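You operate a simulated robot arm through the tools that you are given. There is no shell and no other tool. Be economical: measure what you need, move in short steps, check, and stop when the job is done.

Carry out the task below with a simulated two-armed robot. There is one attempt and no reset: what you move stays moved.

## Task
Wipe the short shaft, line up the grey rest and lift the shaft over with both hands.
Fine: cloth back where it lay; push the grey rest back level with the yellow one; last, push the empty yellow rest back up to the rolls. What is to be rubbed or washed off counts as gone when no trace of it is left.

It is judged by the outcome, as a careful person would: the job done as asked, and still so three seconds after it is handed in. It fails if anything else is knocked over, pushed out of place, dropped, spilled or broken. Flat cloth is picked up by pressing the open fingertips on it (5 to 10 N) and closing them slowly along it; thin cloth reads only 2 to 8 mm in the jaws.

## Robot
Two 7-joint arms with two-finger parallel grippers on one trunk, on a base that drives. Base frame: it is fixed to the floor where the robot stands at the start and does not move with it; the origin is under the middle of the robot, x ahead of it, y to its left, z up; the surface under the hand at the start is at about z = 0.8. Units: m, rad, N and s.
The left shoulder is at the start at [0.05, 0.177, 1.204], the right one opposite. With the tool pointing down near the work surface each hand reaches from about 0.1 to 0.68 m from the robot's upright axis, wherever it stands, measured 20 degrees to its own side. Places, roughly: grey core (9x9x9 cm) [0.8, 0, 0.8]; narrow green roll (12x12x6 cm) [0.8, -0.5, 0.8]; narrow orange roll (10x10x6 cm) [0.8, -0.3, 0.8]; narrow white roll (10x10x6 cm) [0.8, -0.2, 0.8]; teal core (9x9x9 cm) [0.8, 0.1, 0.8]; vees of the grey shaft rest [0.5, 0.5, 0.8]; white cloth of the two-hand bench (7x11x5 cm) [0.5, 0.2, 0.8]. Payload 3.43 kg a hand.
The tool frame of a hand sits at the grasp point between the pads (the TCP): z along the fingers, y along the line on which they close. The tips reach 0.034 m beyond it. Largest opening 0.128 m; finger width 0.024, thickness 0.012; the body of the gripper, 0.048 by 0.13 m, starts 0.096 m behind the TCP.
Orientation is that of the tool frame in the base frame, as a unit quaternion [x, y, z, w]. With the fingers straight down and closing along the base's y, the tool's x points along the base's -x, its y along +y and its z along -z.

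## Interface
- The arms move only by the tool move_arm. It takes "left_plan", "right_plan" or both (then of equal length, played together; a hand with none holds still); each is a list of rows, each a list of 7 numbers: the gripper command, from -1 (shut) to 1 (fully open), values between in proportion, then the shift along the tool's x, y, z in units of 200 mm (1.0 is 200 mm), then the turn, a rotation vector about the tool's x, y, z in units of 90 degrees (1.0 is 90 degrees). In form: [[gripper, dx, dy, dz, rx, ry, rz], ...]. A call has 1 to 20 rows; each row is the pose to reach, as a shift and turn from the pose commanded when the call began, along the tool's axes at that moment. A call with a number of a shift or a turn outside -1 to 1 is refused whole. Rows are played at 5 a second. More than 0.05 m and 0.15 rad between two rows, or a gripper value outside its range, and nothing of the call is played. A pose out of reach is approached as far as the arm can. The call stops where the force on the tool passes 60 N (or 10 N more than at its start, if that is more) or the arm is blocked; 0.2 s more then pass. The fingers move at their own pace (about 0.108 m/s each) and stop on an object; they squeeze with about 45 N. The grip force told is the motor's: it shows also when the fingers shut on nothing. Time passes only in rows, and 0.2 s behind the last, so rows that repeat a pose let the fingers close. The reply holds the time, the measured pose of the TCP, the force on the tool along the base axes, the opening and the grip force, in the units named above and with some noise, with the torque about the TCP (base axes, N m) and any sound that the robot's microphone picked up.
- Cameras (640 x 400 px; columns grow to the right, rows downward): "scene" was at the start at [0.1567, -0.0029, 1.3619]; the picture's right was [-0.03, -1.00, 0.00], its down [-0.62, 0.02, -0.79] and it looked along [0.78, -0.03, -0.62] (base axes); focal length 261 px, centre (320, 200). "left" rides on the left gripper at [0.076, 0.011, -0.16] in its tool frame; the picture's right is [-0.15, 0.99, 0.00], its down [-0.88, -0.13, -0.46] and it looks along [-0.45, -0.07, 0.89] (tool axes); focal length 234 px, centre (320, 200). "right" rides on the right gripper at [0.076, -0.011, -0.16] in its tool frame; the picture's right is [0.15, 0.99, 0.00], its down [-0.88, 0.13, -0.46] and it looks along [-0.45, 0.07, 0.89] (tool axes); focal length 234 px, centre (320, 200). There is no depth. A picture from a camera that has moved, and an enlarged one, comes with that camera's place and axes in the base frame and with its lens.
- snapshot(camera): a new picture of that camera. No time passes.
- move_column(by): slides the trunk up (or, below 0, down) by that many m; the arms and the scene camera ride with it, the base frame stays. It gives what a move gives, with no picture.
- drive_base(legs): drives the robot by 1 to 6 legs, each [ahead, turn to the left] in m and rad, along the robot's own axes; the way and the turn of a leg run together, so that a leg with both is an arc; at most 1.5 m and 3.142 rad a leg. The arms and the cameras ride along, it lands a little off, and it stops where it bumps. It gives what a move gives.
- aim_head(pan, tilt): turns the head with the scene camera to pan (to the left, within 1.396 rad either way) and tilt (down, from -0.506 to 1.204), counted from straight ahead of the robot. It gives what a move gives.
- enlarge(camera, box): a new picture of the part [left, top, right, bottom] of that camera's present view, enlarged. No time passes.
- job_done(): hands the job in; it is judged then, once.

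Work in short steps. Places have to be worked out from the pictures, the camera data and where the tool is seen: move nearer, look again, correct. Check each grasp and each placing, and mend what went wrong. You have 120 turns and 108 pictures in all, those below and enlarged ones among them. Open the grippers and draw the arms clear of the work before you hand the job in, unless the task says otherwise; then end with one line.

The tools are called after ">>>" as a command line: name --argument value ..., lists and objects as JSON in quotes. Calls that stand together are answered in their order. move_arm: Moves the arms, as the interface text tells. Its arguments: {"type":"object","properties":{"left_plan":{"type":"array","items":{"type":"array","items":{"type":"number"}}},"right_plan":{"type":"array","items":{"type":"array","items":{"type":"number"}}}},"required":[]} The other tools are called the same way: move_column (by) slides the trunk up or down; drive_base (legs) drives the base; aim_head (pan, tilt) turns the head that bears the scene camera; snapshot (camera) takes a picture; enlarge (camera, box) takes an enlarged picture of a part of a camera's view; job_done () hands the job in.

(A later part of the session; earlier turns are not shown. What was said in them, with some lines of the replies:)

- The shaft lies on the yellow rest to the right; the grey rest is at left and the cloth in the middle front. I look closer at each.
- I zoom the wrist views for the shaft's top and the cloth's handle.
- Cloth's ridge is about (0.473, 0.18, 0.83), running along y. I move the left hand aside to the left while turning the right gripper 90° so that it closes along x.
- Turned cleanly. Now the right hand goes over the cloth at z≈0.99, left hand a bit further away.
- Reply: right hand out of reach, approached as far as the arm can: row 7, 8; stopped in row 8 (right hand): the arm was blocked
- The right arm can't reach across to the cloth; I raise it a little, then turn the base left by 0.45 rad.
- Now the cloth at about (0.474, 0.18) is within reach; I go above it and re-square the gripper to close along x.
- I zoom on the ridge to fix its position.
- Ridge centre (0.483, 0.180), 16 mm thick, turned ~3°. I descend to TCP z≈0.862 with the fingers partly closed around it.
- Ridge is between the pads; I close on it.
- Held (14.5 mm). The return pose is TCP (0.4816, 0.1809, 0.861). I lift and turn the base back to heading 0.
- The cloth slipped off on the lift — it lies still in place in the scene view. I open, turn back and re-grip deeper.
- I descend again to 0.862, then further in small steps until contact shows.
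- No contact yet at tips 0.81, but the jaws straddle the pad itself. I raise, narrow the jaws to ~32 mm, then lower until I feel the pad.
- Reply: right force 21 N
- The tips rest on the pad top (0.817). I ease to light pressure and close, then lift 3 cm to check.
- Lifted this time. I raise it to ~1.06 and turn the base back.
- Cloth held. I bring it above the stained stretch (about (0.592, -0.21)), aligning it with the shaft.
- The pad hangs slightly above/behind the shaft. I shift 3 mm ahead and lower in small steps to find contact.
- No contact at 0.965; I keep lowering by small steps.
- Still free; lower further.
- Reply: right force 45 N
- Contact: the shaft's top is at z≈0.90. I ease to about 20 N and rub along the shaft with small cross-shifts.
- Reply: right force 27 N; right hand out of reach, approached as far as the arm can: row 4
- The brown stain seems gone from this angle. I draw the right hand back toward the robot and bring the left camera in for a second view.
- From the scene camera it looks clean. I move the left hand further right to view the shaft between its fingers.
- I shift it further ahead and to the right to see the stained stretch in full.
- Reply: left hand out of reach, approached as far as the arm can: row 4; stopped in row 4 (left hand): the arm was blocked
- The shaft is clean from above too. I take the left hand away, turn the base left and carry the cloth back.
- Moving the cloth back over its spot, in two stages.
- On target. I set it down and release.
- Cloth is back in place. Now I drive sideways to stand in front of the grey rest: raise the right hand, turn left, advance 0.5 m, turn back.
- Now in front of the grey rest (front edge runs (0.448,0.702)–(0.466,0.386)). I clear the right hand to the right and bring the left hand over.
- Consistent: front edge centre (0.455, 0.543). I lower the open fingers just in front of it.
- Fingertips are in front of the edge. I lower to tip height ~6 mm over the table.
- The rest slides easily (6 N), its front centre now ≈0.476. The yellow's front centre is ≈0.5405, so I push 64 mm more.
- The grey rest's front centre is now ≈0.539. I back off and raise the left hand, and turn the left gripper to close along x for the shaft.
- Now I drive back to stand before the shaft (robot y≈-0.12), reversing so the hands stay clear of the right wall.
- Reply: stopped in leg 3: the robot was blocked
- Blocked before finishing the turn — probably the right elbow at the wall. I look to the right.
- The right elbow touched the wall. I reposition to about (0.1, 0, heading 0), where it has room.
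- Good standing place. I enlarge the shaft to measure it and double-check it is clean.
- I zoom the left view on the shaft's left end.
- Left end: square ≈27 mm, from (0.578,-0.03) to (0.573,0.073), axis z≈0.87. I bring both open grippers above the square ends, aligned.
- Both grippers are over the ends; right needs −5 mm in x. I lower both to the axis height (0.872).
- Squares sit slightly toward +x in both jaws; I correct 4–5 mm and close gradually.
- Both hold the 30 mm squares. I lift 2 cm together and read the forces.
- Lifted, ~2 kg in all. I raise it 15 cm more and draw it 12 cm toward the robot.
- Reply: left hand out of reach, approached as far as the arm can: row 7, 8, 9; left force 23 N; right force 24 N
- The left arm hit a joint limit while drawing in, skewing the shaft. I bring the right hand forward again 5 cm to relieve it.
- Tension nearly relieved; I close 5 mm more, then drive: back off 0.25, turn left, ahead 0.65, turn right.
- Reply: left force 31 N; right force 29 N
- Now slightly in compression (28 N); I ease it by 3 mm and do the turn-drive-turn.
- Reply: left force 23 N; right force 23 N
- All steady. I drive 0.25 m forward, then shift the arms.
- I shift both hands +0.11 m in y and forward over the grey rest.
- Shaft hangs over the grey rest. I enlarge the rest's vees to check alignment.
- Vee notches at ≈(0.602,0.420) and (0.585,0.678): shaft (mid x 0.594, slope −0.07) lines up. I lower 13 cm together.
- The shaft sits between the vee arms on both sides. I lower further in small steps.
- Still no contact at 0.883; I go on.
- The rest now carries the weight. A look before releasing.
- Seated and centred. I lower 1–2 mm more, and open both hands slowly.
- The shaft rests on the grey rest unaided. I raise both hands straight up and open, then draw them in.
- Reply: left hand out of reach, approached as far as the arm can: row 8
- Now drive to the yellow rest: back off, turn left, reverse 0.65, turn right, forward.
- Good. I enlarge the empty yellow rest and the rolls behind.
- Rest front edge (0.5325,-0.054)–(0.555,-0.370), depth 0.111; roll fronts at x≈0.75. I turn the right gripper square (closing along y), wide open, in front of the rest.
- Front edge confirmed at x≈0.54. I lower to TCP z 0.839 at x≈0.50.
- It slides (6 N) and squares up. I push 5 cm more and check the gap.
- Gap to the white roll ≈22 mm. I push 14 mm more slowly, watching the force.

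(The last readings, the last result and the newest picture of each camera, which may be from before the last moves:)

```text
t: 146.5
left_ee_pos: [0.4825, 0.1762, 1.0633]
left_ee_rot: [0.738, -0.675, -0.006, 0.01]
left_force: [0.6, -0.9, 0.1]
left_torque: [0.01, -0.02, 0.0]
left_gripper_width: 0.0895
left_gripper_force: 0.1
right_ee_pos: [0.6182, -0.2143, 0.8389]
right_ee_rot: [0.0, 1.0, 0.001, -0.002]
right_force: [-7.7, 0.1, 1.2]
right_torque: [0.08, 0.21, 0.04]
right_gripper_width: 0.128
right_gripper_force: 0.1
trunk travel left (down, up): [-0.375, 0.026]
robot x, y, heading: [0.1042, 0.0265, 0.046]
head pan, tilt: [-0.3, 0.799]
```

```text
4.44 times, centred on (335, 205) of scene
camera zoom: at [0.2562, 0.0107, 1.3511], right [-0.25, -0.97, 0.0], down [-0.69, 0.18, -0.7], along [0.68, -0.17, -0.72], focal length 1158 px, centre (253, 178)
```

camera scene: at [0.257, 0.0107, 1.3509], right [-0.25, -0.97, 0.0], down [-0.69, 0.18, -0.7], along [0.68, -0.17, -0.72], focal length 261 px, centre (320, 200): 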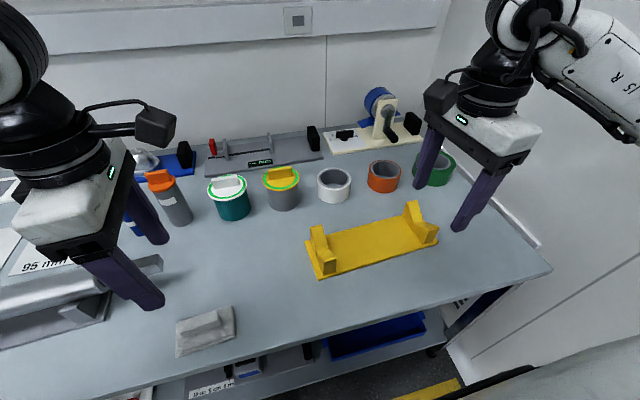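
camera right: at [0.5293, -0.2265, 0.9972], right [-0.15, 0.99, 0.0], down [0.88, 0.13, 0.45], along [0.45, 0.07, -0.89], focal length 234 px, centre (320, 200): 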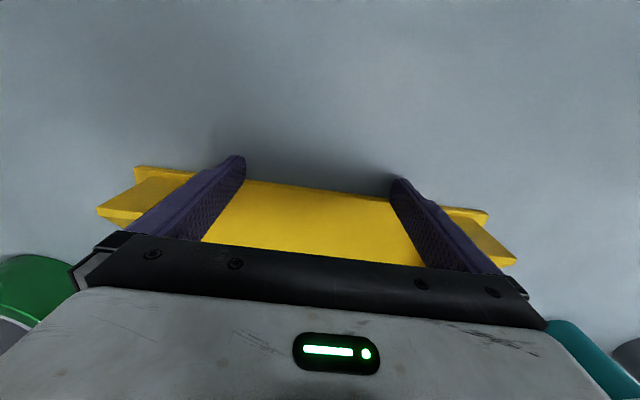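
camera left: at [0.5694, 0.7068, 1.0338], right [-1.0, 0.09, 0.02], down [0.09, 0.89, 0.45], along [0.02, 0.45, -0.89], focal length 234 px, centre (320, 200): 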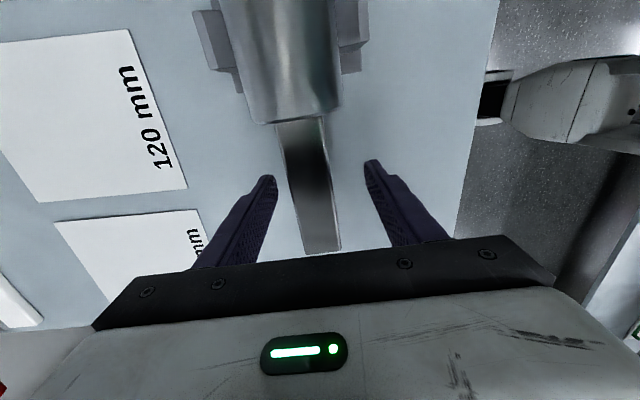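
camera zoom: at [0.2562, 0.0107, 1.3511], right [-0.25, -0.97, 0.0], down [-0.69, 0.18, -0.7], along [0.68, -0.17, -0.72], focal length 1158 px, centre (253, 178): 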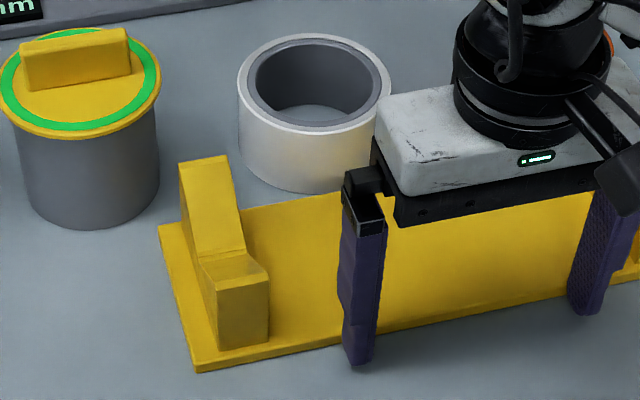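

Very near now (≈8 mm at the white roll). I back off, raise the hand, and check both rolls.

>>> move_arm --right_plan '[[1, 0.15, 0, 0, 0, 0, 0], [1, 0.3, 0, -0.1, 0, 0, 0], [1, 0.4, 0, -0.3, 0, 0, 0], [1, 0.5, 0, -0.5, 0, 0, 0], [1, 0.6, -0.1, -0.7, 0, 0, 0], [1, 0.7, -0.3, -0.85, 0, 0, 0], [1, 0.8, -0.5, -1.0, 0, 0, 0]]'

>>> enlarge --camera "scene" --box '[250, 150, 470, 290]'

>>> snapshot --camera "right"

```text
refused: row 6 steps farther than a row can; nothing moved
```

```text
2.86 times, centred on (360, 220) of scene
camera zoom: at [0.2562, 0.0107, 1.3511], right [-0.25, -0.97, 0.0], down [-0.69, 0.18, -0.7], along [0.68, -0.17, -0.72], focal length 745 px, centre (206, 143)
```

zoom: 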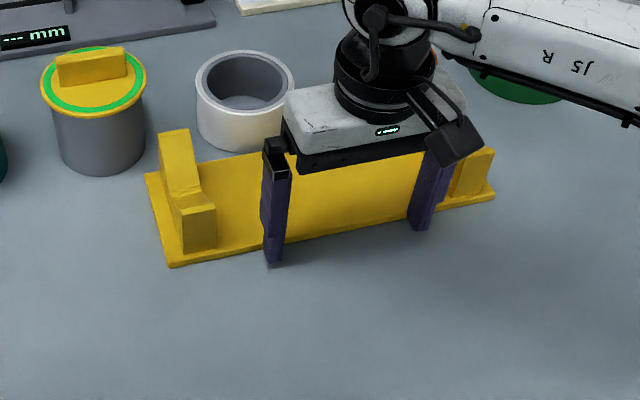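

```text
24 pictures are left
camera right: at [0.5431, -0.2263, 0.9983], right [-0.15, 0.99, 0.0], down [0.88, 0.13, 0.45], along [0.45, 0.07, -0.89], focal length 234 px, centre (320, 200)
```

right: 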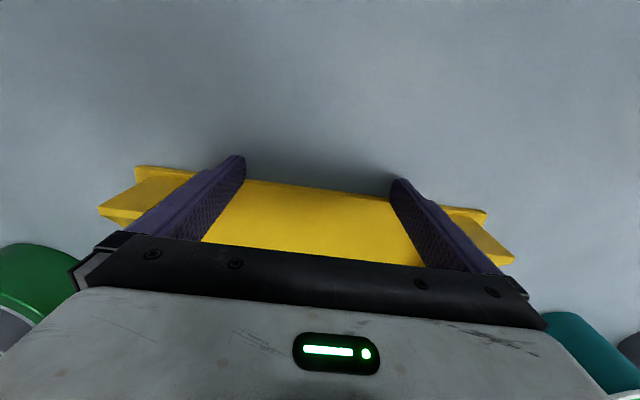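

That plan was refused for a too-long step; I retry the retreat with smaller steps.

>>> move_arm --right_plan '[[1, 0.15, 0, 0, 0, 0, 0], [1, 0.3, 0, -0.1, 0, 0, 0], [1, 0.4, 0, -0.25, 0, 0, 0], [1, 0.5, 0, -0.45, 0, 0, 0], [1, 0.6, -0.05, -0.65, 0, 0, 0], [1, 0.65, -0.15, -0.8, 0, 0, 0], [1, 0.7, -0.3, -0.95, 0, 0, 0], [1, 0.75, -0.5, -1.0, 0, 0, 0]]'

>>> enlarge --camera "scene" --box '[250, 150, 470, 290]'

```text
t: 148.3
left_ee_pos: [0.4818, 0.1752, 1.0643]
left_ee_rot: [0.738, -0.675, -0.005, 0.009]
left_force: [-0.2, -0.6, -0.1]
left_torque: [0.05, 0.01, 0.03]
left_gripper_width: 0.0897
left_gripper_force: 0.1
right_ee_pos: [0.4685, -0.3149, 1.0383]
right_ee_rot: [0.0, 1.0, 0.001, -0.001]
right_force: [0.6, -0.3, 0.1]
right_torque: [0.0, -0.02, 0.02]
right_gripper_width: 0.1281
right_gripper_force: 0.0
trunk travel left (down, up): [-0.375, 0.026]
robot x, y, heading: [0.1068, 0.0247, 0.045]
head pan, tilt: [-0.3, 0.799]
```

```text
2.86 times, centred on (360, 220) of scene
camera zoom: at [0.2564, 0.0101, 1.351], right [-0.25, -0.97, 0.0], down [-0.69, 0.18, -0.7], along [0.68, -0.17, -0.72], focal length 745 px, centre (206, 143)
```

zoom: 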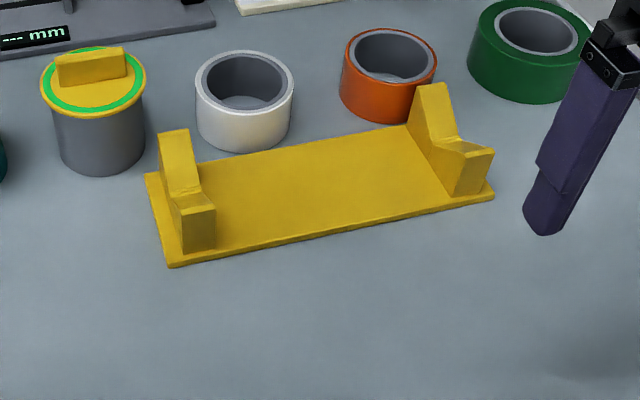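

Rest is ~1 cm from the rolls, which did not move. I back the robot off to clear the arms and take a final overview.

>>> drive_base --legs '[[-0.3, 0]]'

>>> aim_head --pan 0.3 --tilt 0.65

>>> snapshot --camera "scene"

```text
t: 150.3
left_ee_pos: [0.1798, 0.1616, 1.0627]
left_ee_rot: [0.737, -0.676, -0.006, 0.009]
left_force: [0.1, -0.3, -0.8]
left_torque: [0.01, 0.0, 0.01]
left_gripper_width: 0.0896
left_gripper_force: 0.1
right_ee_pos: [0.1637, -0.3294, 1.0396]
right_ee_rot: [0.001, 1.0, 0.0, -0.001]
right_force: [0.1, 0.3, 0.1]
right_torque: [0.01, -0.01, 0.01]
right_gripper_width: 0.1282
right_gripper_force: 0.1
trunk travel left (down, up): [-0.375, 0.026]
robot x, y, heading: [-0.1987, 0.0119, 0.042]
head pan, tilt: [-0.3, 0.799]
```

```text
t: 151.3
left_ee_pos: [0.1795, 0.1618, 1.0644]
left_ee_rot: [0.737, -0.676, -0.005, 0.01]
left_force: [-0.1, -0.2, -0.8]
left_torque: [0.02, -0.07, 0.01]
left_gripper_width: 0.0897
left_gripper_force: 0.1
right_ee_pos: [0.1643, -0.3294, 1.0372]
right_ee_rot: [0.001, 1.0, 0.0, -0.003]
right_force: [0.5, -0.1, 0.9]
right_torque: [-0.01, 0.0, 0.02]
right_gripper_width: 0.1279
right_gripper_force: 0.0
trunk travel left (down, up): [-0.375, 0.026]
robot x, y, heading: [-0.198, 0.0142, 0.045]
head pan, tilt: [0.3, 0.649]
```

```text
22 pictures are left
camera scene: at [-0.0434, 0.0458, 1.3635], right [0.34, -0.94, 0.0], down [-0.57, -0.2, -0.8], along [0.75, 0.27, -0.6], focal length 261 px, centre (320, 200)
```

scene: 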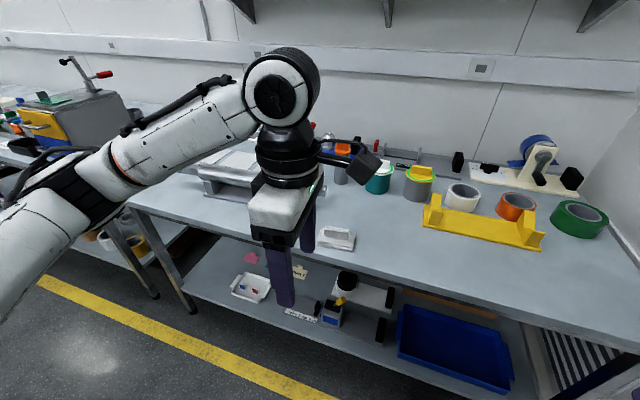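

The cloth is in place; the arm hides the shaft. I move the left hand outward to view it once more.

>>> move_arm --left_plan '[[1, -0.2, 0, 0, 0, 0, 0], [1, -0.4, 0, 0, 0, 0, 0], [1, -0.6, 0, 0, 0, 0, 0], [1, -0.8, 0, 0, 0, 0, 0], [1, -1, 0, 0, 0, 0, 0]]'

>>> enlarge --camera "scene" --box '[180, 120, 380, 260]'

```text
t: 152.6
left_ee_pos: [0.1612, 0.3618, 1.06]
left_ee_rot: [0.737, -0.676, -0.006, 0.009]
left_force: [0.4, -0.4, 0.4]
left_torque: [-0.03, 0.0, -0.03]
left_gripper_width: 0.1281
left_gripper_force: 0.1
right_ee_pos: [0.1638, -0.329, 1.0387]
right_ee_rot: [0.001, 1.0, 0.0, -0.002]
right_force: [0.0, 0.0, 0.2]
right_torque: [-0.03, -0.02, 0.0]
right_gripper_width: 0.128
right_gripper_force: 0.0
trunk travel left (down, up): [-0.375, 0.026]
robot x, y, heading: [-0.1942, 0.0113, 0.042]
head pan, tilt: [0.3, 0.649]
```

```text
2.86 times, centred on (280, 190) of scene
camera zoom: at [-0.0438, 0.0465, 1.3636], right [0.34, -0.94, 0.0], down [-0.57, -0.21, -0.8], along [0.75, 0.27, -0.6], focal length 745 px, centre (434, 229)
```

zoom: 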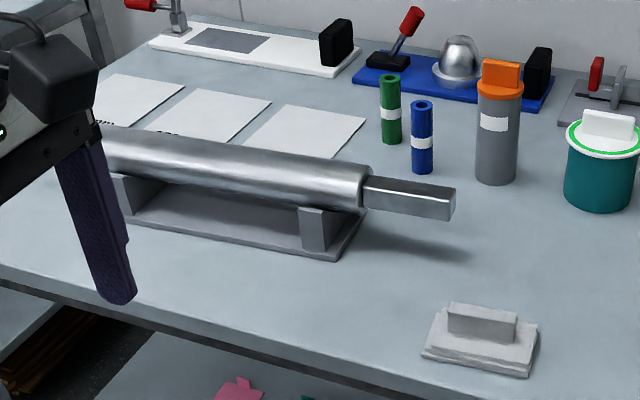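

The shaft is clean and seated on the grey rest, the cloth is back in its place, and nothing else has been disturbed. I hand the job in.

>>> job_done

```text
The job is handed in.
```

I wiped the short shaft, pushed the grey rest back level with the yellow one (to within about 4 mm as I measured it), and lifted the shaft onto it with both hands. The cloth is back where it lay, and the empty yellow rest is pushed up to about 1 cm from the rolls without touching them. The last pictures show no stain on the shaft's visible sides and nothing else out of place; I did not check its underside.
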